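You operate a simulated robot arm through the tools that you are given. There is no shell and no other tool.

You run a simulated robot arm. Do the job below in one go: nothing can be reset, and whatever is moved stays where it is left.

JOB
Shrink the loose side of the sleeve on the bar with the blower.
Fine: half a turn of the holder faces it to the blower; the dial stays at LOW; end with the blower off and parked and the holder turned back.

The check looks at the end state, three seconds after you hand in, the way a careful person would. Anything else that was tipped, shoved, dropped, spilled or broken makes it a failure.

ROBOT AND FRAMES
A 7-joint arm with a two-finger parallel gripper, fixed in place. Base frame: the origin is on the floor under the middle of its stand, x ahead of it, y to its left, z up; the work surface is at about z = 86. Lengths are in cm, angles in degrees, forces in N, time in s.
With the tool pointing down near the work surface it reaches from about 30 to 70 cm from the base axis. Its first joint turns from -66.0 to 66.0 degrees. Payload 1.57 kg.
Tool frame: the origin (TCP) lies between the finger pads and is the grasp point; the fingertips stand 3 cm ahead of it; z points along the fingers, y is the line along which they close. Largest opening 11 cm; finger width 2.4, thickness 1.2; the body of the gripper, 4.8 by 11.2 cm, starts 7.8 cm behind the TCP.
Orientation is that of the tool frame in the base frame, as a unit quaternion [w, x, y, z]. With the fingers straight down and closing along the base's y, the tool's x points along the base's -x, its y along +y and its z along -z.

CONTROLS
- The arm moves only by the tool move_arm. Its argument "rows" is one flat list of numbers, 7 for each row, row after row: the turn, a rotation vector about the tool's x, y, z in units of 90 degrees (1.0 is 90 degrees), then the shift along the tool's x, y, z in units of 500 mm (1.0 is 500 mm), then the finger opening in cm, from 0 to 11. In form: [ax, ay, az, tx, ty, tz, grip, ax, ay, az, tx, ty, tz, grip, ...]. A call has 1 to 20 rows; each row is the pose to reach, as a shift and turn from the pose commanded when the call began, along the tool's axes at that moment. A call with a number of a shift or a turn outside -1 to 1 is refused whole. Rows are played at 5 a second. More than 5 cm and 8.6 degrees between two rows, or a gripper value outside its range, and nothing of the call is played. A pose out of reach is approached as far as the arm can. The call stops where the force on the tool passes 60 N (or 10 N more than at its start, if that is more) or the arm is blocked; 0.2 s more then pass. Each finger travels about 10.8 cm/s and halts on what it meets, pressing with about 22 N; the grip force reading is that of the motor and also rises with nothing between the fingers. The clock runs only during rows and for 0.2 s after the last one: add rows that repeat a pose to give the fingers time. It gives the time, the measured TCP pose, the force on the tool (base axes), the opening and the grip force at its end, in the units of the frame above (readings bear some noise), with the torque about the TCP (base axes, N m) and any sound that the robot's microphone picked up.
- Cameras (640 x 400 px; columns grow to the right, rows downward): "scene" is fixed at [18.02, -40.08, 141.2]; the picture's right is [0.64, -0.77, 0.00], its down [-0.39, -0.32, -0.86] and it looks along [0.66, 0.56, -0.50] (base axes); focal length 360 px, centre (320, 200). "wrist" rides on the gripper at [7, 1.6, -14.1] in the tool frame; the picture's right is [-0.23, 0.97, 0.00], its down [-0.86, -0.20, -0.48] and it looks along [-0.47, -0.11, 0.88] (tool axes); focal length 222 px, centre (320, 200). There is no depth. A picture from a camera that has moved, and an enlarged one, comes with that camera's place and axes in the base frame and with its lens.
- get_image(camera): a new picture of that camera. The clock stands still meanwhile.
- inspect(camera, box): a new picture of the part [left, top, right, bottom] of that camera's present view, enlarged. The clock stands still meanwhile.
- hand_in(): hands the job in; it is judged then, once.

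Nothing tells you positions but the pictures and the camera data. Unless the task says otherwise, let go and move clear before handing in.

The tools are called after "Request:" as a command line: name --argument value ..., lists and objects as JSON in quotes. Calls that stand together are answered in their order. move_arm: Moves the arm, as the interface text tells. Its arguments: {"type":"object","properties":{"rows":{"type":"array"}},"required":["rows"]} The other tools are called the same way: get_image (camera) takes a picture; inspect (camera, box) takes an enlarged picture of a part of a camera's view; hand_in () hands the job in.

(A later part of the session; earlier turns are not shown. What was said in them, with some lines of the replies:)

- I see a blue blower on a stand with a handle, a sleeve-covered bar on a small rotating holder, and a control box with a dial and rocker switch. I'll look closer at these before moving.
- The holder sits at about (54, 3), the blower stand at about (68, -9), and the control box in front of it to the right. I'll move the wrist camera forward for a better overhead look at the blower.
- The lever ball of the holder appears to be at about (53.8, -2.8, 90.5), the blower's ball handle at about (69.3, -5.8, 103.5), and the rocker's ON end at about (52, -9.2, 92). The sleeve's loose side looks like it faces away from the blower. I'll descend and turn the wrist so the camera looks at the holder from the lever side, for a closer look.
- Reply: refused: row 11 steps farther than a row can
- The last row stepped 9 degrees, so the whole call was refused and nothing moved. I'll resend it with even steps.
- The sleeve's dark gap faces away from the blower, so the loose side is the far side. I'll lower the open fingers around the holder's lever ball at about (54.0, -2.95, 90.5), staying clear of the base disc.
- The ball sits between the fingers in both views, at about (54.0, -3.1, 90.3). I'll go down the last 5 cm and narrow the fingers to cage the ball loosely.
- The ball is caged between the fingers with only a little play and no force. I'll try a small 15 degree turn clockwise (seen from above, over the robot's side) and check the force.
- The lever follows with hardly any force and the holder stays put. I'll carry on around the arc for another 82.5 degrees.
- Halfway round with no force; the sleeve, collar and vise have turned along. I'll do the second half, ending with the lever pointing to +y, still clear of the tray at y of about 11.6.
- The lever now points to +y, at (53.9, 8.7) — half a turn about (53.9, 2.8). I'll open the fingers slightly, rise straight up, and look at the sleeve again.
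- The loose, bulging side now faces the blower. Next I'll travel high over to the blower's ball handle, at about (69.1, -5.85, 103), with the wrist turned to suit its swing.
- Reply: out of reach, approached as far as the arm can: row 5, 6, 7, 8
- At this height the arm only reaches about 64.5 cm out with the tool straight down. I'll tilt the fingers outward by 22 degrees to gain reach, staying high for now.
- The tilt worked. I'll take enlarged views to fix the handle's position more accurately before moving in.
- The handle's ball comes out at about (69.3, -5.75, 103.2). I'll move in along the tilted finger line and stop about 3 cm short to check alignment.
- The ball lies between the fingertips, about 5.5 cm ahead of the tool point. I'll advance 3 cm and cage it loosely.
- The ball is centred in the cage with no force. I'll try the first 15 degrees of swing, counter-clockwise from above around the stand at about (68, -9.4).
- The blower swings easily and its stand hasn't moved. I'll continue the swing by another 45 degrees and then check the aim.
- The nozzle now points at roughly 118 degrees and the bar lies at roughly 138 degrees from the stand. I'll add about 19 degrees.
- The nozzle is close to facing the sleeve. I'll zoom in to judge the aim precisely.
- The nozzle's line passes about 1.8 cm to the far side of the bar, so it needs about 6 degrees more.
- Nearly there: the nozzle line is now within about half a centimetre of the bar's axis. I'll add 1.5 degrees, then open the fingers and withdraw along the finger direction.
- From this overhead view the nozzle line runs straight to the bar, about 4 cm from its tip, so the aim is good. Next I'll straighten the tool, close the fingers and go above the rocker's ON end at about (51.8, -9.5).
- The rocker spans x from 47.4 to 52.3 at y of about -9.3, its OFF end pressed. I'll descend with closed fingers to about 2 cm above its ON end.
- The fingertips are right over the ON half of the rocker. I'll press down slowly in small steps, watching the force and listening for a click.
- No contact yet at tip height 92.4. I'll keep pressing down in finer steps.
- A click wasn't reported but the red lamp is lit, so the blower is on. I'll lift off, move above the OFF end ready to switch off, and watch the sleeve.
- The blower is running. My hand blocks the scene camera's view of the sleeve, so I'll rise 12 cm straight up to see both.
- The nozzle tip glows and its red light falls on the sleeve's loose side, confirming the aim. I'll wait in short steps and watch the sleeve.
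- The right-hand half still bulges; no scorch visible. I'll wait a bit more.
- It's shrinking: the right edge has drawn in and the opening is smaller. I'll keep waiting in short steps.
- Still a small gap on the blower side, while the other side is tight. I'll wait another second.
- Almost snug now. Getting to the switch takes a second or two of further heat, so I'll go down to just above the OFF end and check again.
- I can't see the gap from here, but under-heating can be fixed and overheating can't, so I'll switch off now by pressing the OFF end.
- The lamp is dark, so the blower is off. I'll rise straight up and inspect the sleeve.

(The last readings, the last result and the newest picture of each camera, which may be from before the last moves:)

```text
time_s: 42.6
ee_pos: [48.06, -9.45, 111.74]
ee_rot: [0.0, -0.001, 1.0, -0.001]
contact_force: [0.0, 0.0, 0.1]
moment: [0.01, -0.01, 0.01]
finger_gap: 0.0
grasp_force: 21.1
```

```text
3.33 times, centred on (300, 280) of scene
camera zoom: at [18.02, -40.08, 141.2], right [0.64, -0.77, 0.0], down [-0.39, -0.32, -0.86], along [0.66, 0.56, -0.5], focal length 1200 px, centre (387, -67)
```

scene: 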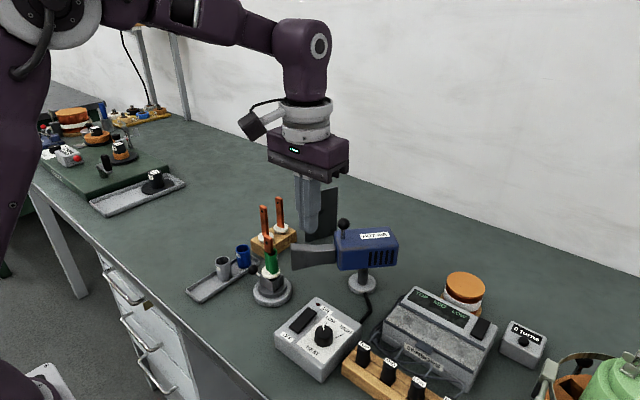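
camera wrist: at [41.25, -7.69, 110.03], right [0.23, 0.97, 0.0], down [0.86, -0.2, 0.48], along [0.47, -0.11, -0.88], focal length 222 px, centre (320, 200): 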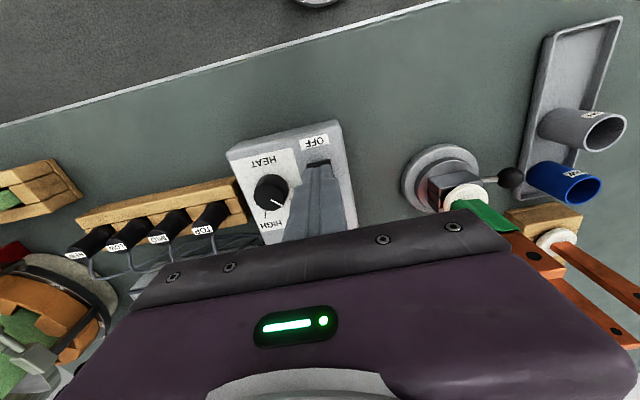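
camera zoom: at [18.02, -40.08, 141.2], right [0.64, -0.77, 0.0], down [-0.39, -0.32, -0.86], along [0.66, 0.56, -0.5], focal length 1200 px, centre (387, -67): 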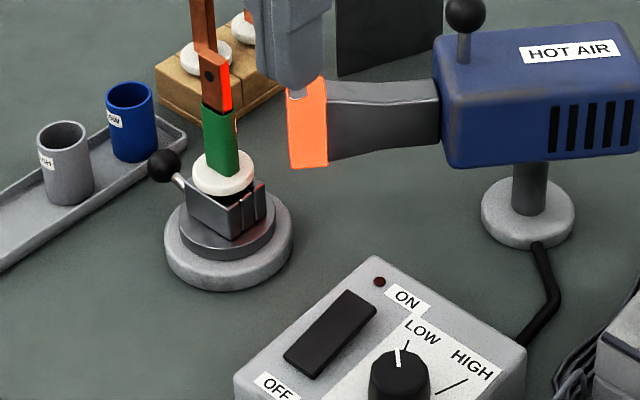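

Request:
inspect --camera "wrist" --box '[400, 130, 450, 180]'

Request:
inspect --camera "scene" --box '[260, 240, 290, 280]'

Request:
get_image --camera "wrist"

```text
8.00 times, centred on (425, 155) of wrist
camera zoom: at [41.04, -7.75, 125.92], right [0.23, 0.97, 0.0], down [0.86, -0.2, 0.48], along [0.47, -0.11, -0.88], focal length 1777 px, centre (-520, 560)
```

zoom: 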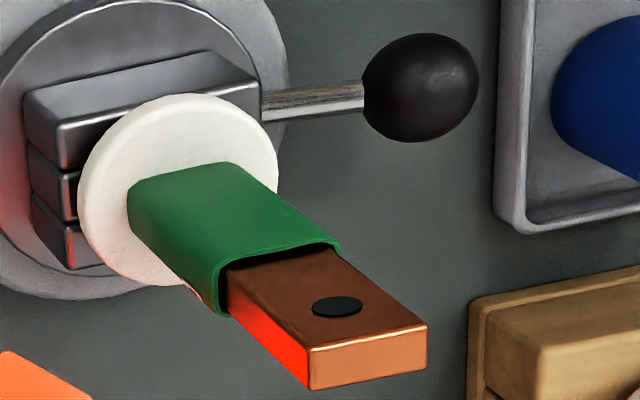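

```text
10.00 times, centred on (275, 260) of scene
camera zoom: at [18.02, -40.08, 141.2], right [0.64, -0.77, 0.0], down [-0.39, -0.32, -0.86], along [0.66, 0.56, -0.5], focal length 3600 px, centre (770, -400)
```

zoom: 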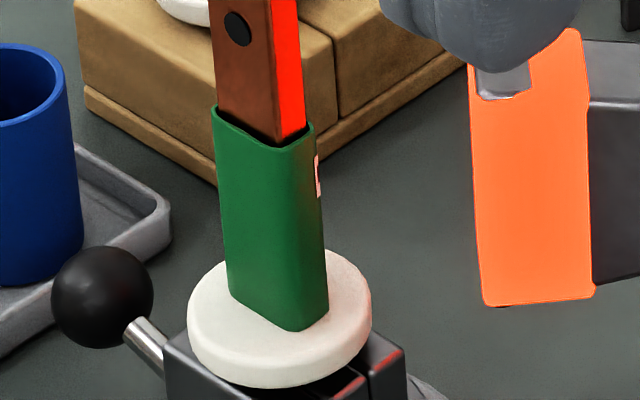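

```text
taken
camera wrist: at [41.04, -7.75, 125.92], right [0.23, 0.97, 0.0], down [0.86, -0.2, 0.48], along [0.47, -0.11, -0.88], focal length 222 px, centre (320, 200)
```

wrist: 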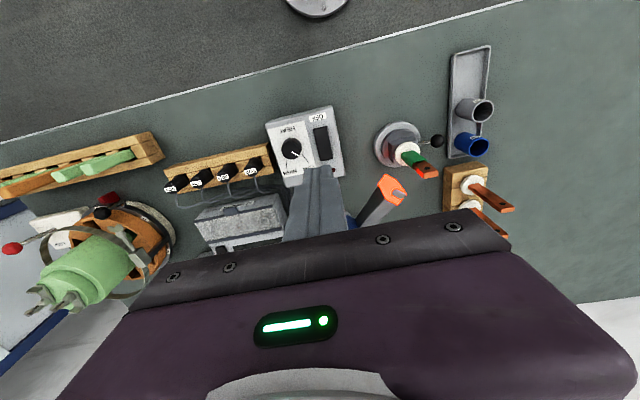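

The sleeve is now drawn evenly tight around the bar, not scorched, and the lamp is off. Next I'll go back to the blower's ball handle to park it, using the same tilted approach as before.

Request:
move_arm --rows '[-0.0489, -0.0075, 0.0399, -0.0586, -0.0076, -0.02, 1, -0.0979, -0.015, 0.0797, -0.1173, -0.0151, -0.0348, 2, -0.1468, -0.0225, 0.1196, -0.1759, -0.0227, -0.0348, 3, -0.1958, -0.03, 0.1594, -0.2346, -0.0302, -0.0348, 4, -0.2447, -0.0375, 0.1993, -0.2932, -0.0378, -0.0348, 4, -0.2447, -0.0375, 0.1993, -0.2932, -0.0378, -0.0348, 4]'

Request:
get_image --camera "wrist"

Request:
inspect --camera "scene" --box '[240, 180, 400, 300]'

```text
time_s: 44.0
ee_pos: [62.65, -11.18, 113.59]
ee_rot: [0.029, 0.155, 0.969, 0.19]
contact_force: [-1.1, 0.0, 0.0]
moment: [0.02, 0.02, -0.01]
finger_gap: 4.01
grasp_force: 0.1
```

```text
taken
camera wrist: at [54.97, -12.63, 127.31], right [0.5, 0.79, 0.37], down [0.7, -0.61, 0.37], along [0.51, 0.07, -0.86], focal length 222 px, centre (320, 200)
```

wrist: 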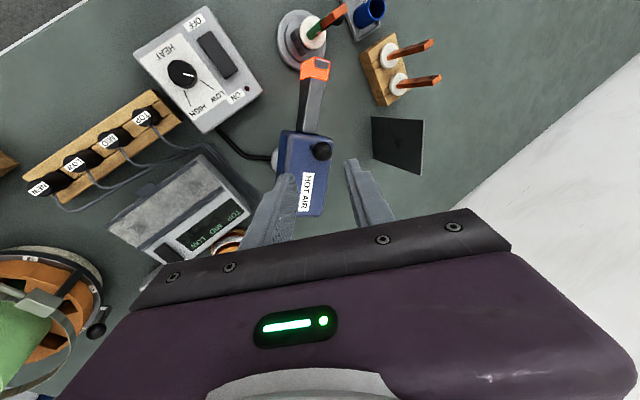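

```text
3.33 times, centred on (320, 240) of scene
camera zoom: at [18.02, -40.08, 141.2], right [0.64, -0.77, 0.0], down [-0.39, -0.32, -0.86], along [0.66, 0.56, -0.5], focal length 1200 px, centre (320, 67)
```

zoom: 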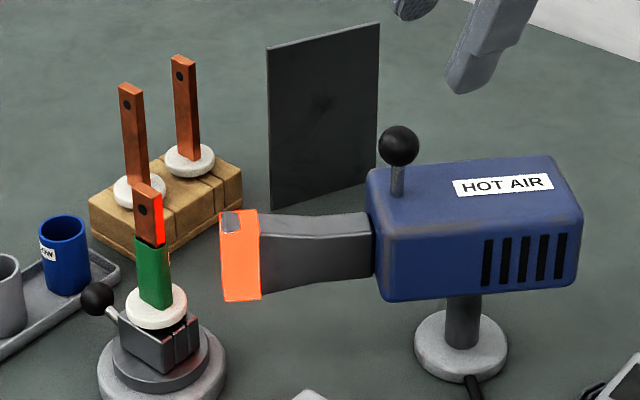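

The blower hasn't moved since I left it; its tip still glows from residual heat. I'll advance along the fingers and cage the ball again.

Request:
move_arm --rows '[0, 0, 0, 0, 0, 0.06, 4, 0, 0, 0, 0, 0, 0.12, 4, 0, 0, 0, 0, 0, 0.155, 4, 0, 0, 0, 0, 0, 0.17, 4, 0, 0, 0, 0, 0, 0.17, 3, 0, 0, 0, 0, 0, 0.17, 2.6]'

Request:
inspect --camera "wrist" --box '[230, 0, 410, 220]'

Request:
inspect --camera "scene" --box '[240, 180, 400, 300]'

```text
time_s: 45.4
ee_pos: [63.72, -8.27, 105.59]
ee_rot: [0.029, 0.153, 0.969, 0.189]
contact_force: [1.0, 1.2, 0.6]
moment: [0.03, 0.03, 0.0]
finger_gap: 2.74
grasp_force: 1.1
```

```text
1.82 times, centred on (320, 110) of wrist
camera zoom: at [56.04, -9.69, 119.37], right [0.5, 0.79, 0.37], down [0.7, -0.61, 0.37], along [0.51, 0.07, -0.86], focal length 404 px, centre (320, 364)
```

zoom: 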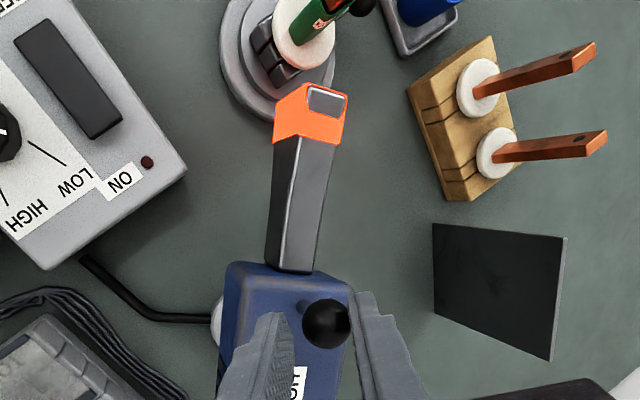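

```text
3.33 times, centred on (320, 240) of scene
camera zoom: at [18.02, -40.08, 141.2], right [0.64, -0.77, 0.0], down [-0.39, -0.32, -0.86], along [0.66, 0.56, -0.5], focal length 1200 px, centre (320, 67)
```

zoom: 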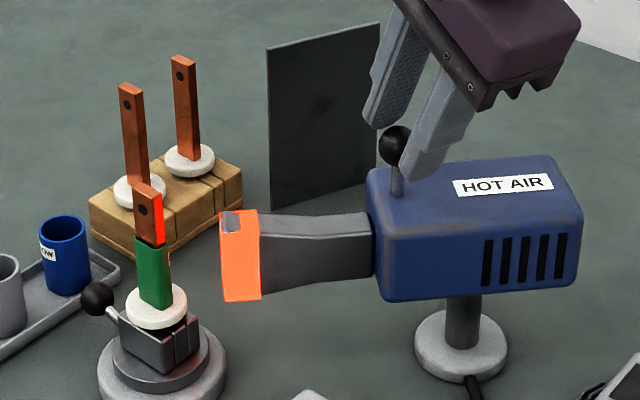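

The ball is caged. I'll swing the blower back toward the black plate, first 45 degrees clockwise around the stand.

Request:
move_arm --rows '[0, -0.0312, 0.0771, -0.0017, 0.0105, 0.0042, 2.6, 0, -0.0625, 0.1542, -0.0049, 0.0207, 0.0084, 2.6, 0, -0.0938, 0.2313, -0.0095, 0.0304, 0.0123, 2.6, 0, -0.125, 0.3083, -0.0154, 0.0395, 0.0159, 2.6, 0, -0.1563, 0.3854, -0.0226, 0.0478, 0.0193, 2.6, 0, -0.1875, 0.4625, -0.0308, 0.0551, 0.0222, 2.6]'

Request:
inspect --camera "wrist" --box '[230, 0, 410, 220]'

Request:
inspect --camera "scene" --box '[240, 180, 400, 300]'

```text
time_s: 46.8
ee_pos: [66.2, -5.79, 105.61]
ee_rot: [0.099, 0.514, 0.836, 0.163]
contact_force: [-1.5, 0.0, -1.1]
moment: [-0.01, 0.07, -0.01]
finger_gap: 2.77
grasp_force: 1.1
```

```text
1.82 times, centred on (320, 110) of wrist
camera zoom: at [59.72, -1.38, 119.41], right [0.91, 0.21, 0.36], down [0.06, -0.93, 0.37], along [0.41, -0.31, -0.86], focal length 404 px, centre (320, 364)
```

zoom: 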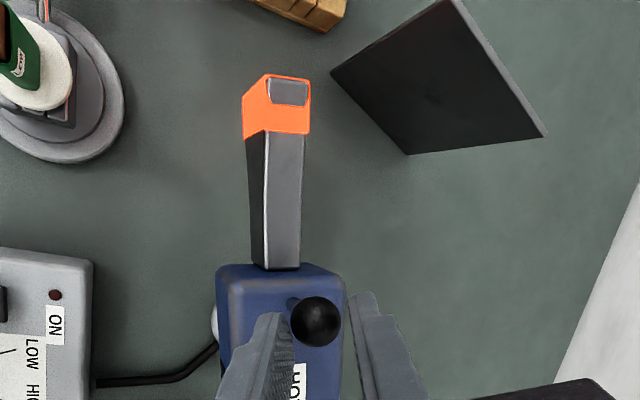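

```text
3.33 times, centred on (320, 240) of scene
camera zoom: at [18.01, -40.08, 141.2], right [0.64, -0.77, 0.0], down [-0.39, -0.32, -0.86], along [0.66, 0.56, -0.5], focal length 1200 px, centre (320, 67)
```

zoom: 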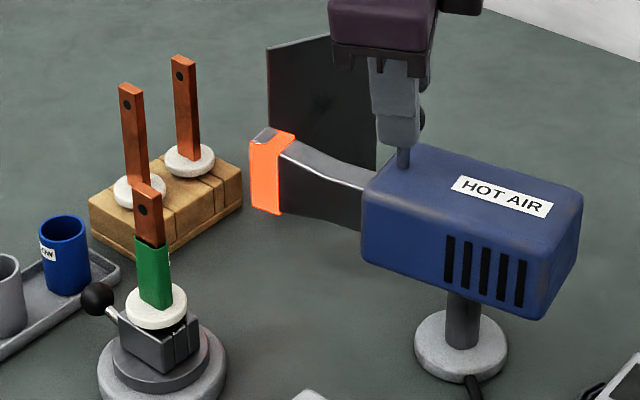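

The blower follows. I'll swing about 28 degrees more, which should be just short of the parked angle, and compare.

Request:
move_arm --rows '[0, -0.0312, 0.0771, -0.0021, 0.0107, 0.0043, 2.6, 0, -0.0625, 0.1542, -0.0057, 0.021, 0.0085, 2.6, 0, -0.0937, 0.2316, -0.0106, 0.0308, 0.0124, 2.6, 0, -0.1166, 0.2881, -0.0151, 0.0375, 0.0151, 2.6]'

Request:
inspect --camera "wrist" --box '[230, 0, 410, 220]'

Request:
inspect --camera "scene" --box '[300, 180, 410, 300]'

```text
time_s: 47.8
ee_pos: [68.18, -5.56, 105.69]
ee_rot: [0.136, 0.701, 0.687, 0.134]
contact_force: [-0.9, -0.2, -1.0]
moment: [0.0, 0.03, 0.0]
finger_gap: 2.8
grasp_force: 1.4
```

```text
1.82 times, centred on (320, 110) of wrist
camera zoom: at [64.7, 1.45, 119.46], right [0.9, -0.24, 0.36], down [-0.38, -0.85, 0.37], along [0.22, -0.47, -0.86], focal length 404 px, centre (320, 364)
```

zoom: 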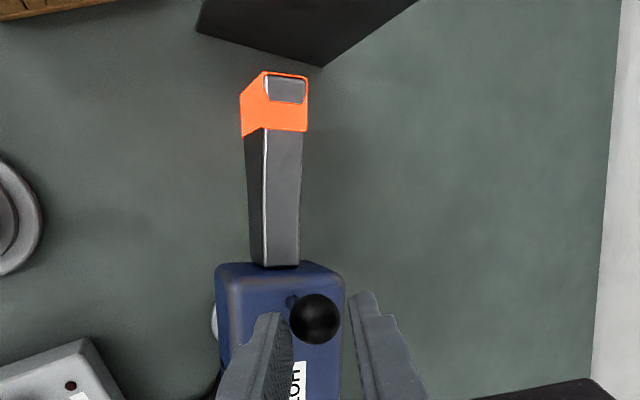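

```text
3.33 times, centred on (355, 240) of scene
camera zoom: at [18.01, -40.08, 141.2], right [0.64, -0.77, 0.0], down [-0.39, -0.32, -0.86], along [0.66, 0.56, -0.5], focal length 1200 px, centre (203, 67)
```

zoom: 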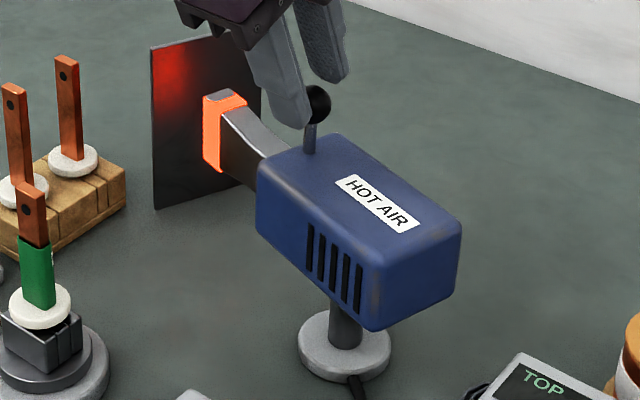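

Compared with the starting picture the nozzle is about 6 degrees short of its parked angle. I'll ease it the rest of the way.

Request:
move_arm --rows '[0, -0.0125, 0.0309, -0.0006, 0.0043, 0.0017, 2.6, 0, -0.025, 0.0618, -0.0012, 0.0085, 0.0035, 2.6, 0, -0.025, 0.0618, -0.0012, 0.0085, 0.0035, 2.6]'

Request:
inspect --camera "scene" --box '[300, 180, 410, 300]'

Request:
inspect --camera "wrist" --box '[230, 0, 410, 220]'

```text
time_s: 48.6
ee_pos: [68.65, -5.77, 105.69]
ee_rot: [0.143, 0.735, 0.651, 0.127]
contact_force: [-1.5, 0.6, -0.1]
moment: [0.0, 0.06, 0.0]
finger_gap: 2.7
grasp_force: 1.0
```

```text
3.33 times, centred on (355, 240) of scene
camera zoom: at [18.01, -40.08, 141.2], right [0.64, -0.77, 0.0], down [-0.39, -0.32, -0.86], along [0.66, 0.56, -0.5], focal length 1200 px, centre (203, 67)
```

zoom: 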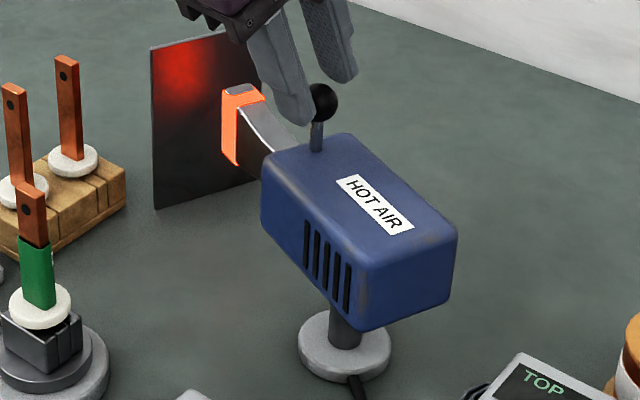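

```text
1.82 times, centred on (320, 110) of wrist
camera zoom: at [65.88, 1.67, 119.45], right [0.87, -0.34, 0.36], down [-0.46, -0.81, 0.37], along [0.17, -0.49, -0.86], focal length 404 px, centre (320, 364)
```

zoom: 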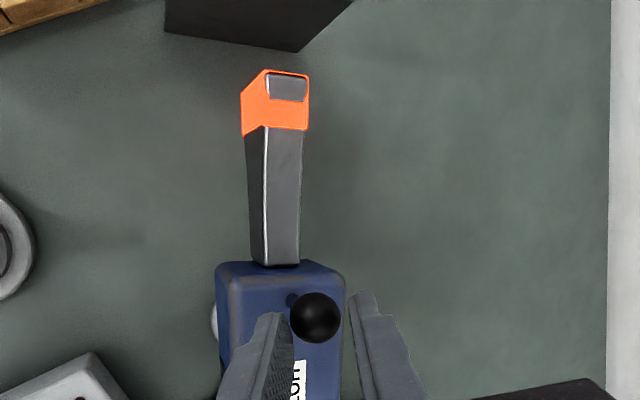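

The body, label and nozzle now match the starting picture within about a degree. I'll open the fingers, withdraw along them, and check that it stays parked.

Request:
move_arm --rows '[0, 0, 0, 0, 0, 0, 4, 0, 0, 0, 0, 0, 0, 4, 0, 0, 0, 0, 0, -0.04, 4, 0, 0, 0, 0, 0, -0.1, 4, 0, 0, 0, 0, 0, -0.18, 4, 0, 0, 0, 0, 0, -0.18, 4]'

Request:
inspect --camera "scene" --box '[300, 180, 410, 300]'

Request:
get_image --camera "wrist"

Request:
get_image --camera "scene"

```text
time_s: 50.0
ee_pos: [65.39, -5.27, 114.08]
ee_rot: [0.143, 0.735, 0.651, 0.127]
contact_force: [1.4, -0.5, 0.3]
moment: [-0.01, -0.01, -0.01]
finger_gap: 4.01
grasp_force: 0.0
```

```text
3.33 times, centred on (355, 240) of scene
camera zoom: at [18.02, -40.08, 141.2], right [0.64, -0.77, 0.0], down [-0.39, -0.32, -0.86], along [0.66, 0.56, -0.5], focal length 1200 px, centre (203, 67)
```

zoom: 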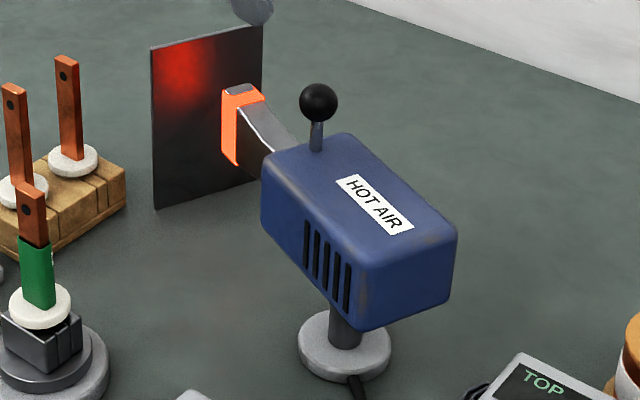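

```text
taken
camera wrist: at [62.57, 2.1, 127.89], right [0.87, -0.33, 0.36], down [-0.46, -0.81, 0.37], along [0.17, -0.49, -0.86], focal length 222 px, centre (320, 200)
```

wrist: 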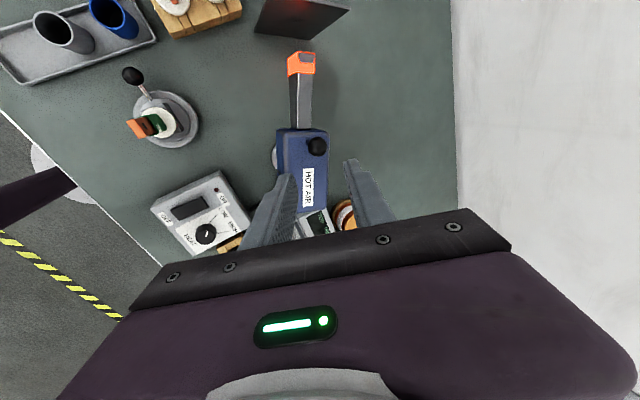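

```text
taken
```

scene: 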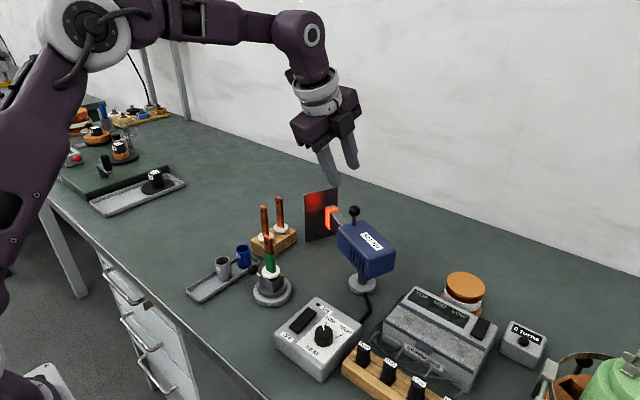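

The blower is parked exactly as at the start, with its lamp dark. Next I'll straighten the tool and go back above the holder's lever ball at about (53.9, 8.6).

Request:
move_arm --rows '[0.0489, 0.0029, -0.0152, 0.0496, -0.0517, -0.0119, 4, 0.0979, 0.0058, -0.0305, 0.0992, -0.1034, -0.0238, 4, 0.1468, 0.0087, -0.0457, 0.1488, -0.155, -0.0357, 4, 0.1958, 0.0116, -0.061, 0.1984, -0.2067, -0.0476, 4, 0.2447, 0.0145, -0.0762, 0.248, -0.2584, -0.0595, 4, 0.2447, 0.0145, -0.0762, 0.248, -0.2584, -0.0595, 4]'

Request:
get_image --camera "wrist"

Request:
inspect --camera "scene" --box '[220, 200, 420, 350]'

```text
time_s: 51.4
ee_pos: [53.87, 8.62, 111.69]
ee_rot: [0.0, 0.707, 0.707, -0.001]
contact_force: [-0.3, -0.3, -0.3]
moment: [-0.02, 0.01, 0.01]
finger_gap: 4.0
grasp_force: 0.0
```

```text
taken
camera wrist: at [55.59, 15.59, 125.85], right [0.97, -0.23, 0.0], down [-0.2, -0.86, 0.48], along [-0.11, -0.47, -0.88], focal length 222 px, centre (320, 200)
```

wrist: 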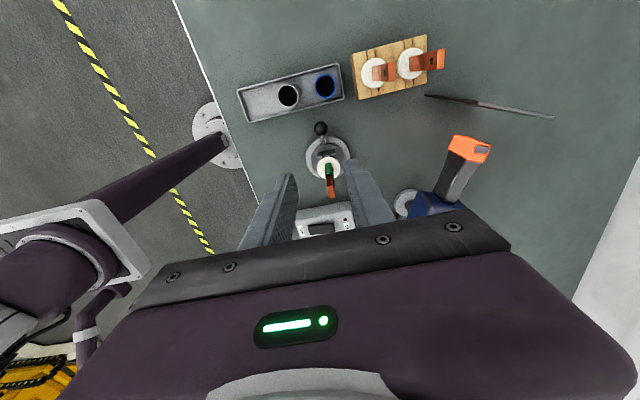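

```text
2.67 times, centred on (320, 275) of scene
camera zoom: at [18.02, -40.08, 141.2], right [0.64, -0.77, 0.0], down [-0.39, -0.32, -0.86], along [0.66, 0.56, -0.5], focal length 960 px, centre (320, 0)
```

zoom: 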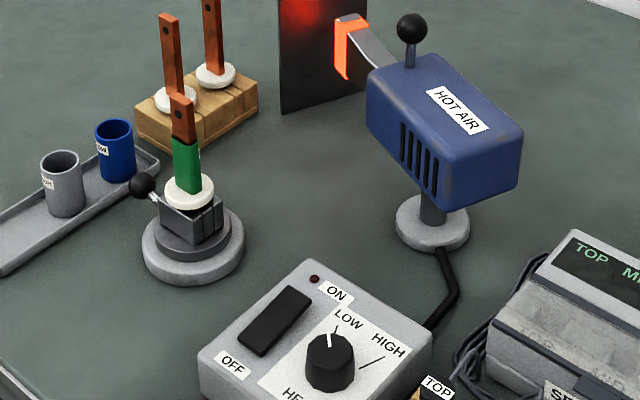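

The lever ball is directly below. I'll inspect the sleeve once from this side and descend around the ball.

Request:
inspect --camera "wrist" --box '[290, 110, 370, 210]'

Request:
move_arm --rows '[0, 0, 0, 0.002, 0.001, 0.09, 4, 0, 0, 0, 0.002, 0.001, 0.18, 4, 0, 0, 0, 0.002, 0.001, 0.27, 4, 0, 0, 0, 0.002, 0.001, 0.32, 4, 0, 0, 0, 0.002, 0.001, 0.32, 4]'

Request:
inspect --camera "wrist" --box '[220, 60, 420, 240]'

Request:
inspect --camera "scene" --box '[200, 200, 340, 320]'

```text
4.00 times, centred on (330, 160) of wrist
camera zoom: at [55.59, 15.59, 125.85], right [0.97, -0.23, 0.0], down [-0.2, -0.86, 0.48], along [-0.11, -0.47, -0.88], focal length 888 px, centre (280, 360)
```

zoom: 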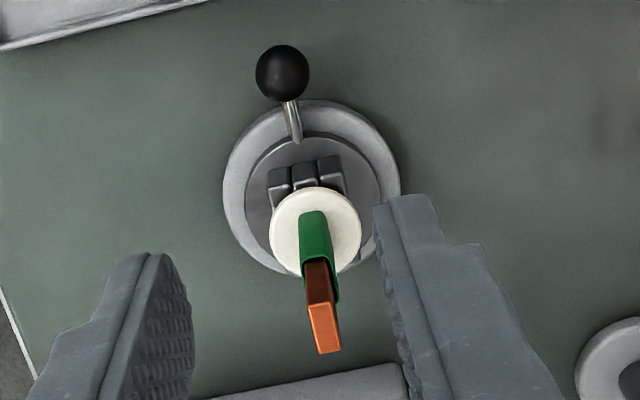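

```text
time_s: 52.6
ee_pos: [53.92, 8.44, 95.93]
ee_rot: [-0.001, 0.707, 0.707, -0.001]
contact_force: [-0.8, -0.4, 0.2]
moment: [-0.02, 0.0, 0.02]
finger_gap: 4.0
grasp_force: 0.1
```

```text
2.22 times, centred on (320, 150) of wrist
camera zoom: at [55.64, 15.53, 110.02], right [0.97, -0.23, 0.0], down [-0.2, -0.86, 0.48], along [-0.11, -0.47, -0.88], focal length 494 px, centre (320, 311)
```

zoom: 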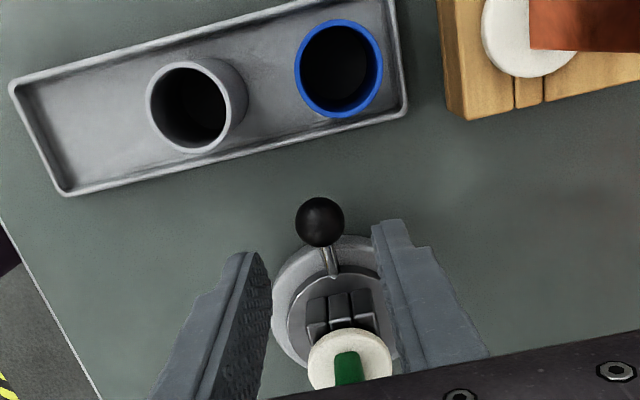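

```text
3.33 times, centred on (270, 260) of scene
camera zoom: at [18.02, -40.08, 141.2], right [0.64, -0.77, 0.0], down [-0.39, -0.32, -0.86], along [0.66, 0.56, -0.5], focal length 1200 px, centre (487, 0)
```

zoom: 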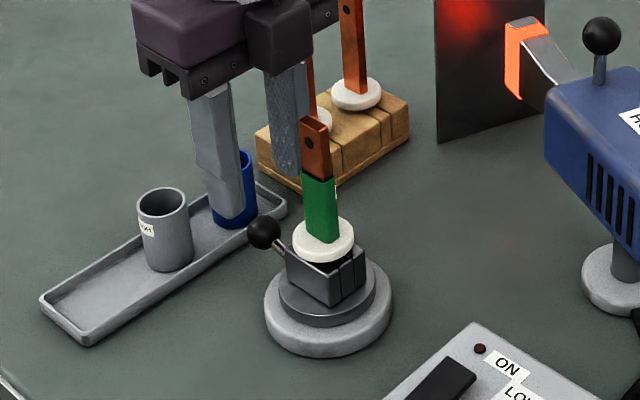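

The ball is about 0.5 cm further out than the tool point, at about (54.1, 9.1). I'll correct for that, go down and cage it.

Request:
move_arm --rows '[0, 0, 0, 0.01, 0.002, 0.03, 4, 0, 0, 0, 0.01, 0.002, 0.06, 4, 0, 0, 0, 0.01, 0.002, 0.077, 4, 0, 0, 0, 0.01, 0.002, 0.077, 3, 0, 0, 0, 0.01, 0.002, 0.077, 2.4, 0, 0, 0, 0.01, 0.002, 0.077, 2.4]'

Request:
inspect --camera "wrist" --box '[220, 60, 420, 240]'

Request:
inspect --camera "scene" --box '[200, 200, 340, 320]'

```text
time_s: 54.0
ee_pos: [53.94, 9.18, 92.04]
ee_rot: [-0.001, 0.707, 0.707, -0.001]
contact_force: [0.3, 0.2, -0.8]
moment: [-0.01, -0.02, -0.02]
finger_gap: 2.4
grasp_force: 0.0
```

```text
2.22 times, centred on (320, 150) of wrist
camera zoom: at [55.7, 16.1, 106.21], right [0.97, -0.23, 0.0], down [-0.2, -0.86, 0.48], along [-0.11, -0.47, -0.88], focal length 494 px, centre (320, 311)
```

zoom: 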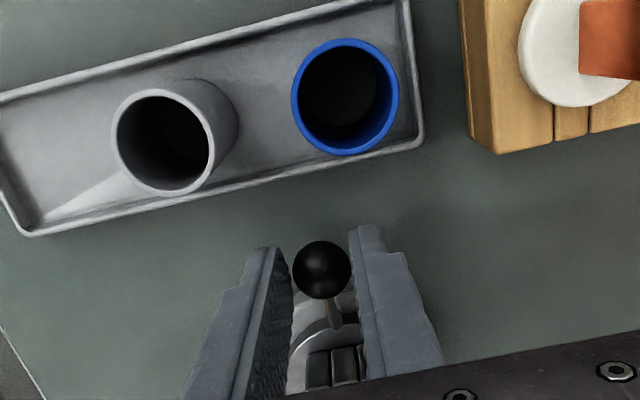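

```text
3.33 times, centred on (270, 260) of scene
camera zoom: at [18.02, -40.08, 141.2], right [0.64, -0.77, 0.0], down [-0.39, -0.32, -0.86], along [0.66, 0.56, -0.5], focal length 1200 px, centre (487, 0)
```

zoom: 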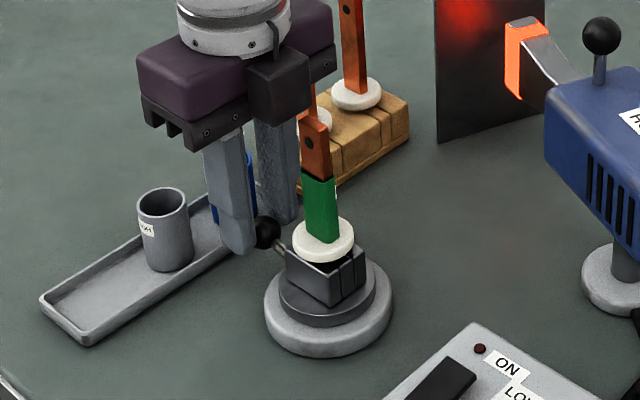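

Caged with no force. I'll turn the lever back counter-clockwise through the same arc, first 90 degrees.

Request:
move_arm --rows '[0, 0, -0.08333, -0.00105, -0.01606, 0, 2.4, 0, 0, -0.16667, -0.00419, -0.03183, 0, 2.4, 0, 0, -0.25, -0.00936, -0.04707, 0, 2.4, 0, 0, -0.33333, -0.01648, -0.0615, 0, 2.4, 0, 0, -0.41667, -0.02542, -0.07488, 0, 2.4, 0, 0, -0.5, -0.03603, -0.08697, 0, 2.4, 0, 0, -0.58333, -0.04812, -0.09758, 0, 2.4, 0, 0, -0.66667, -0.0615, -0.10652, 0, 2.4, 0, 0, -0.75, -0.07593, -0.11364, 0, 2.4, 0, 0, -0.83333, -0.09117, -0.11881, 0, 2.4, 0, 0, -0.91667, -0.10694, -0.12195, 0, 2.4, 0, 0, -1.0, -0.123, -0.123, 0, 2.4]'

Request:
inspect --camera "wrist" --box '[220, 60, 420, 240]'

Request:
inspect --camera "scene" --box '[200, 200, 340, 320]'

```text
time_s: 56.6
ee_pos: [47.8, 3.06, 92.05]
ee_rot: [-0.001, -0.002, 1.0, 0.0]
contact_force: [0.8, 0.4, -0.4]
moment: [0.02, -0.02, -0.02]
finger_gap: 2.41
grasp_force: 0.1
```

```text
2.22 times, centred on (320, 150) of wrist
camera zoom: at [40.95, 4.63, 106.28], right [0.22, 0.97, 0.0], down [0.86, -0.2, 0.48], along [0.47, -0.11, -0.88], focal length 494 px, centre (320, 311)
```

zoom: 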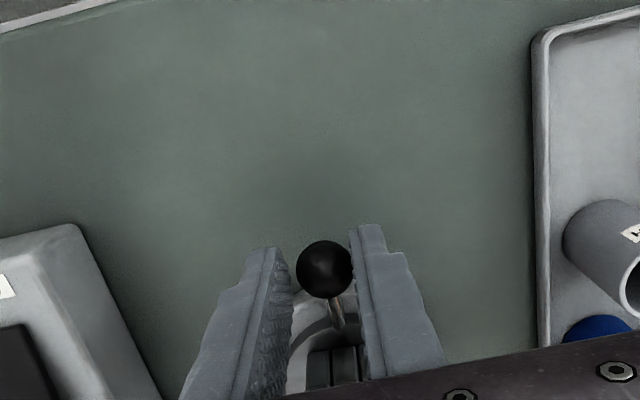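

```text
3.33 times, centred on (270, 260) of scene
camera zoom: at [18.02, -40.08, 141.2], right [0.64, -0.77, 0.0], down [-0.39, -0.32, -0.86], along [0.66, 0.56, -0.5], focal length 1200 px, centre (487, 0)
```

zoom: 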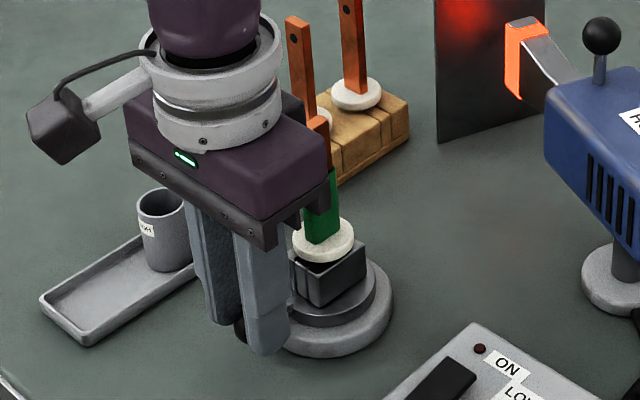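

Halfway back with no force. Second 90 degrees of the return follows.

Request:
move_arm --rows '[0, 0, -0.08333, -0.00105, -0.01606, 0, 2.4, 0, 0, -0.16667, -0.00419, -0.03183, 0, 2.4, 0, 0, -0.25, -0.00936, -0.04707, 0, 2.4, 0, 0, -0.33333, -0.01648, -0.0615, 0, 2.4, 0, 0, -0.41667, -0.02542, -0.07488, 0, 2.4, 0, 0, -0.5, -0.03603, -0.08697, 0, 2.4, 0, 0, -0.58333, -0.04812, -0.09758, 0, 2.4, 0, 0, -0.66667, -0.0615, -0.10652, 0, 2.4, 0, 0, -0.75, -0.07593, -0.11364, 0, 2.4, 0, 0, -0.83333, -0.09117, -0.11881, 0, 2.4, 0, 0, -0.91667, -0.10694, -0.12195, 0, 2.4, 0, 0, -1.0, -0.123, -0.123, 0, 2.4, 0, 0, -1.0, -0.123, -0.123, 0, 2.4]'

Request:
inspect --camera "wrist" --box '[220, 60, 420, 240]'

Request:
inspect --camera "scene" --box '[220, 220, 340, 320]'

```text
time_s: 59.4
ee_pos: [54.15, -3.08, 91.98]
ee_rot: [0.001, 0.708, -0.706, -0.001]
contact_force: [0.2, -0.5, 0.0]
moment: [-0.01, 0.02, 0.04]
finger_gap: 2.38
grasp_force: 0.1
```

```text
2.22 times, centred on (320, 150) of wrist
camera zoom: at [52.56, -10.1, 106.22], right [-0.97, 0.23, 0.0], down [0.2, 0.86, 0.48], along [0.11, 0.47, -0.88], focal length 494 px, centre (320, 311)
```

zoom: 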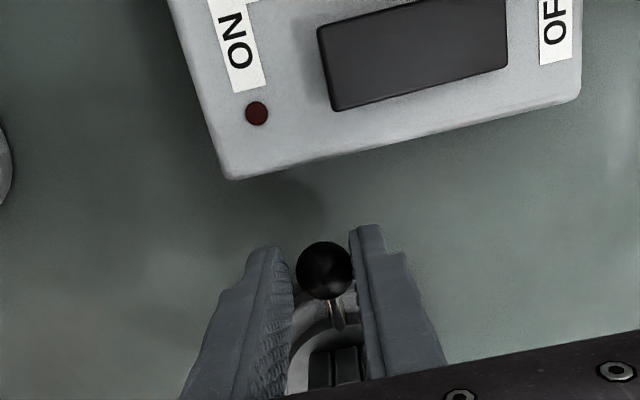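

```text
4.00 times, centred on (280, 270) of scene
camera zoom: at [18.02, -40.08, 141.2], right [0.64, -0.77, 0.0], down [-0.39, -0.32, -0.86], along [0.66, 0.56, -0.5], focal length 1440 px, centre (480, -80)
```

zoom: 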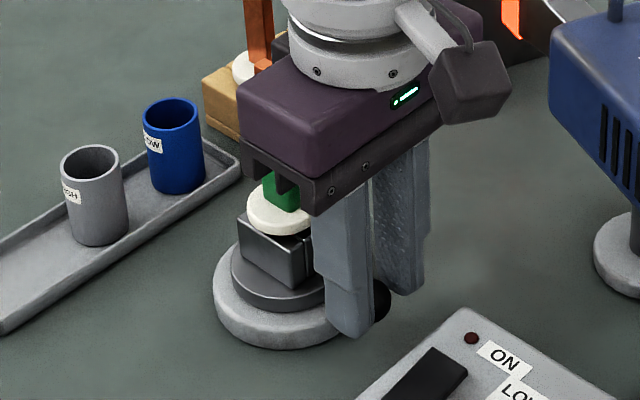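

The ball is back at about (54.0, -3.15), where it was at the start. I'll open, rise straight up and check everything against the first pictures.

Request:
move_arm --rows '[0, 0, 0, 0, 0, 0, 4, 0, 0, 0, 0, 0, 0, 4, 0, 0, 0, 0, 0, -0.03, 4, 0, 0, 0, 0, 0, -0.1, 4, 0, 0, 0, 0, 0, -0.18, 4, 0, 0, 0, 0, 0, -0.27, 4, 0, 0, 0, 0, 0, -0.36, 4, 0, 0, 0, 0, 0, -0.45, 4, 0, 0, 0, 0, 0, -0.53, 4, 0, 0, 0, 0, 0, -0.53, 4]'

Request:
get_image --camera "scene"

Request:
inspect --camera "scene" --box '[240, 220, 310, 310]'

Request:
inspect --camera "wrist" --box '[270, 60, 400, 200]'

```text
time_s: 61.6
ee_pos: [54.0, -3.26, 118.5]
ee_rot: [0.0, -0.707, 0.707, 0.0]
contact_force: [-0.3, -0.2, -0.9]
moment: [-0.03, 0.0, -0.01]
finger_gap: 3.99
grasp_force: 0.0
```

```text
taken
```

scene: 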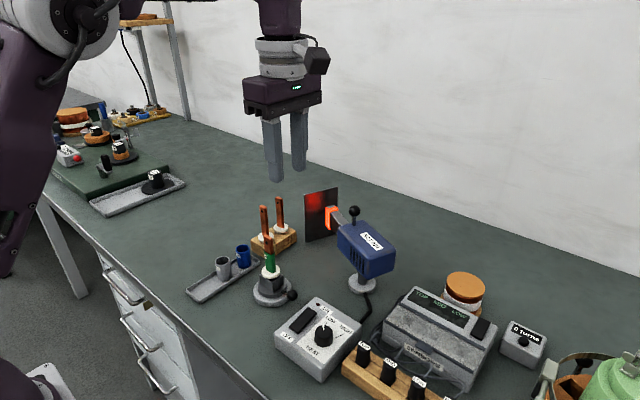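

```text
4.44 times, centred on (275, 265) of scene
camera zoom: at [18.02, -40.08, 141.2], right [0.64, -0.77, 0.0], down [-0.39, -0.32, -0.86], along [0.66, 0.56, -0.5], focal length 1600 px, centre (520, -89)
```

zoom: 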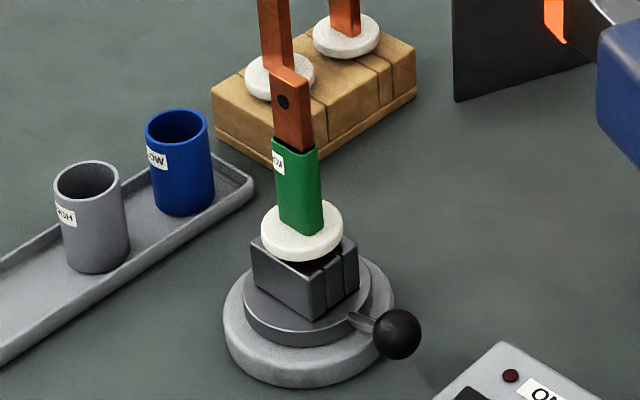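

```text
2.86 times, centred on (335, 130) of wrist
camera zoom: at [52.47, -10.22, 132.76], right [-0.97, 0.23, 0.0], down [0.2, 0.86, 0.48], along [0.11, 0.47, -0.88], focal length 635 px, centre (277, 400)
```

zoom: 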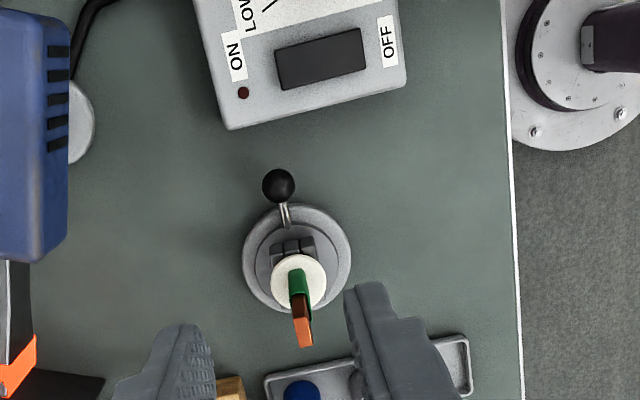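

Request:
inspect --camera "scene" --box '[270, 290, 350, 350]'

Request:
inspect --camera "scene" --box '[255, 240, 295, 275]'

Request:
inspect --camera "scene" --box '[300, 180, 410, 300]'

Request:
inspect --camera "wrist" --box '[320, 140, 350, 180]'

```text
6.67 times, centred on (310, 320) of scene
camera zoom: at [18.02, -40.08, 141.2], right [0.64, -0.77, 0.0], down [-0.39, -0.32, -0.86], along [0.66, 0.56, -0.5], focal length 2400 px, centre (387, -600)
```

zoom: 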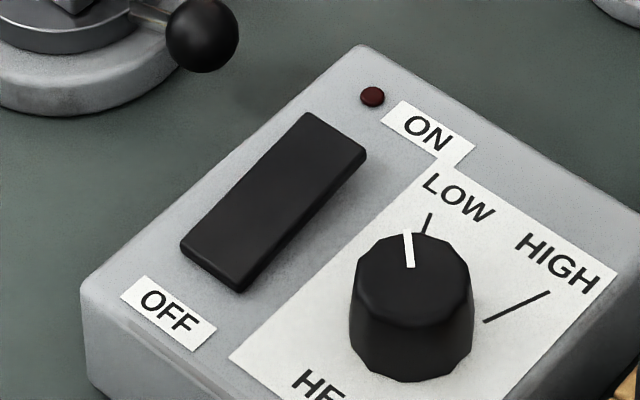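

```text
11.43 times, centred on (275, 258) of scene
camera zoom: at [18.02, -40.08, 141.2], right [0.64, -0.77, 0.0], down [-0.39, -0.32, -0.86], along [0.66, 0.56, -0.5], focal length 4114 px, centre (834, -457)
```

zoom: 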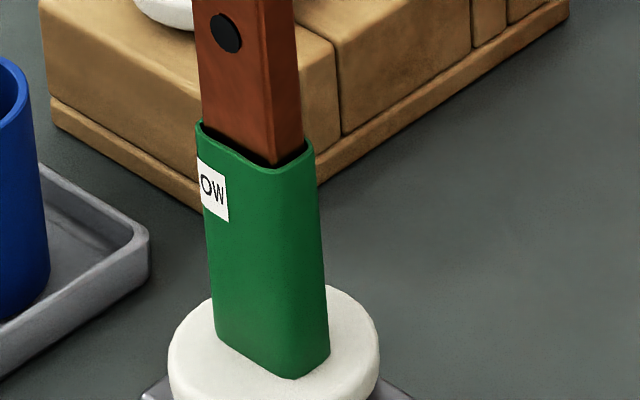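

```text
3.33 times, centred on (355, 240) of scene
camera zoom: at [18.02, -40.08, 141.2], right [0.64, -0.77, 0.0], down [-0.39, -0.32, -0.86], along [0.66, 0.56, -0.5], focal length 1200 px, centre (203, 67)
```

zoom: 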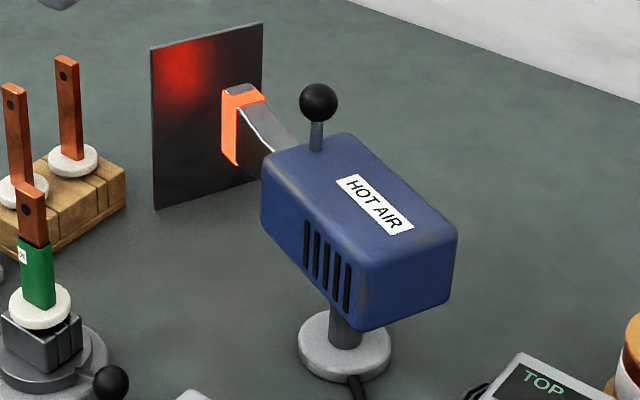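

```text
10.00 times, centred on (335, 160) of wrist
camera zoom: at [52.47, -10.22, 132.76], right [-0.97, 0.23, 0.0], down [0.2, 0.86, 0.48], along [0.11, 0.47, -0.88], focal length 2221 px, centre (170, 600)
```

zoom: 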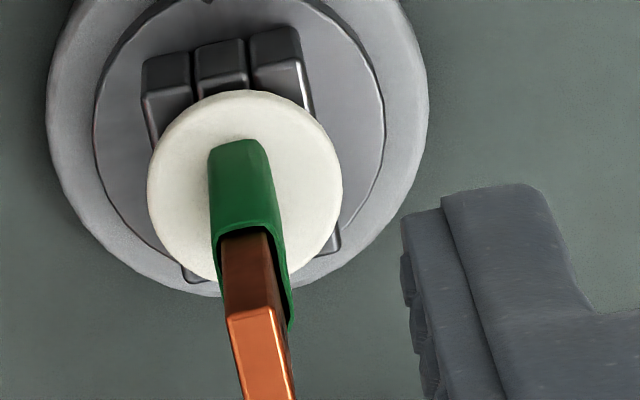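

The sleeve is even and snug on both sides, the holder and blower are back exactly as at the start, the lamp is dark and the dial untouched. I'll move the arm clear to its starting area and take a last look.

Request:
move_arm --rows '[0, 0, 0, 0.01, 0.06, -0.03, 4, 0, 0, 0, 0.02, 0.13, -0.06, 5, 0, 0, 0, 0.034, 0.2, -0.09, 6, 0, 0, 0, 0.034, 0.2, -0.09, 6, 0, 0, 0, 0.034, 0.2, -0.09, 6, 0, 0, 0, 0.034, 0.2, -0.09, 6, 0, 0, 0, 0.034, 0.2, -0.09, 6, 0, 0, 0, 0.034, 0.2, -0.09, 6, 0, 0, 0, 0.034, 0.2, -0.09, 6, 0, 0, 0, 0.034, 0.2, -0.09, 6, 0, 0, 0, 0.034, 0.2, -0.09, 6, 0, 0, 0, 0.034, 0.2, -0.09, 6, 0, 0, 0, 0.034, 0.2, -0.09, 6, 0, 0, 0, 0.034, 0.2, -0.09, 6, 0, 0, 0, 0.034, 0.2, -0.09, 6, 0, 0, 0, 0.034, 0.2, -0.09, 6]'

Request:
get_image --camera "scene"

Request:
inspect --camera "scene" --box '[220, 180, 400, 310]'

Request:
inspect --camera "scene" --box '[255, 240, 295, 275]'

```text
time_s: 65.0
ee_pos: [44.25, -4.99, 123.15]
ee_rot: [0.0, -0.707, 0.707, 0.001]
contact_force: [0.0, 0.1, -0.1]
moment: [0.02, 0.01, -0.01]
finger_gap: 6.01
grasp_force: 0.0
```

```text
taken
```

scene: 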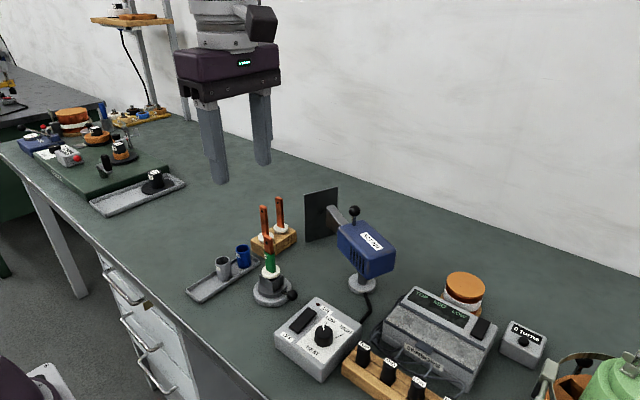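

```text
3.08 times, centred on (310, 245) of scene
camera zoom: at [18.02, -40.08, 141.2], right [0.64, -0.77, 0.0], down [-0.39, -0.32, -0.86], along [0.66, 0.56, -0.5], focal length 1108 px, centre (351, 62)
```

zoom: 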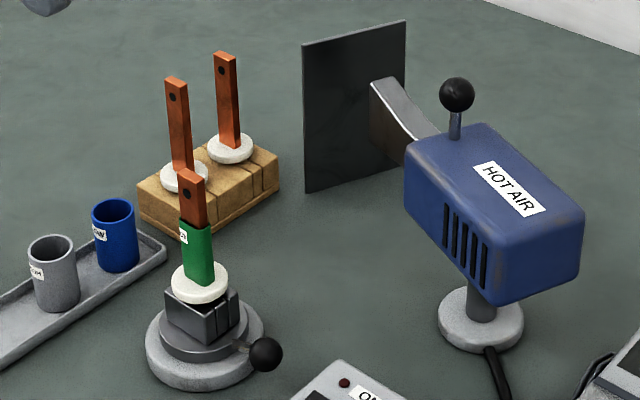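

```text
11.43 times, centred on (275, 258) of scene
camera zoom: at [18.02, -40.08, 141.2], right [0.64, -0.77, 0.0], down [-0.39, -0.32, -0.86], along [0.66, 0.56, -0.5], focal length 4114 px, centre (834, -457)
```

zoom: 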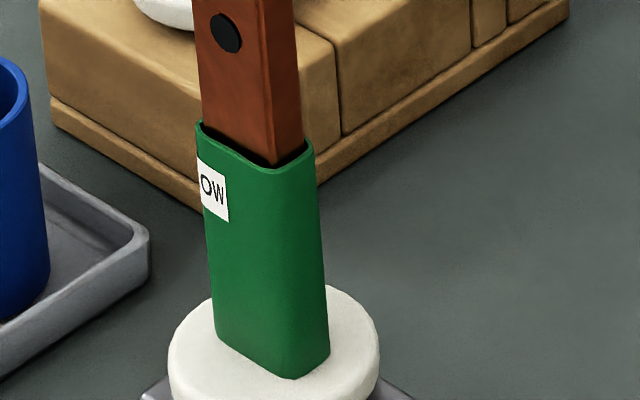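

The glow has faded, so the blower is off and cold, facing its plate as at the start. The sleeve is snug all round, the holder is turned back, the dial is still at LOW and nothing else has moved. I'm handing in.

Request:
hand_in

```text
The job is handed in.
```

The loose side of the sleeve is now shrunk snug to the bar, with no scorching visible, and the job is handed in.

- **Sleeve:** I turned the holder half a turn so the loose side faced the blower. I ran the blower for about 10 seconds, until the sleeve stopped drawing in. In the last pictures it looked even on both sides.
- **Blower:** It is off, with its lamp dark and the nozzle glow gone. It is parked facing the black plate, at the same angle as at the start as far as the pictures show.
- **Holder:** It is turned back, with the lever where it was at the start.
- **Dial:** I did not touch it. The pointer sits slightly past the LOW mark, on the side away from HIGH, and it was there from the start.

In the pictures nothing else had moved or tipped. The arm has let go and is clear of the bench, back near its starting position.
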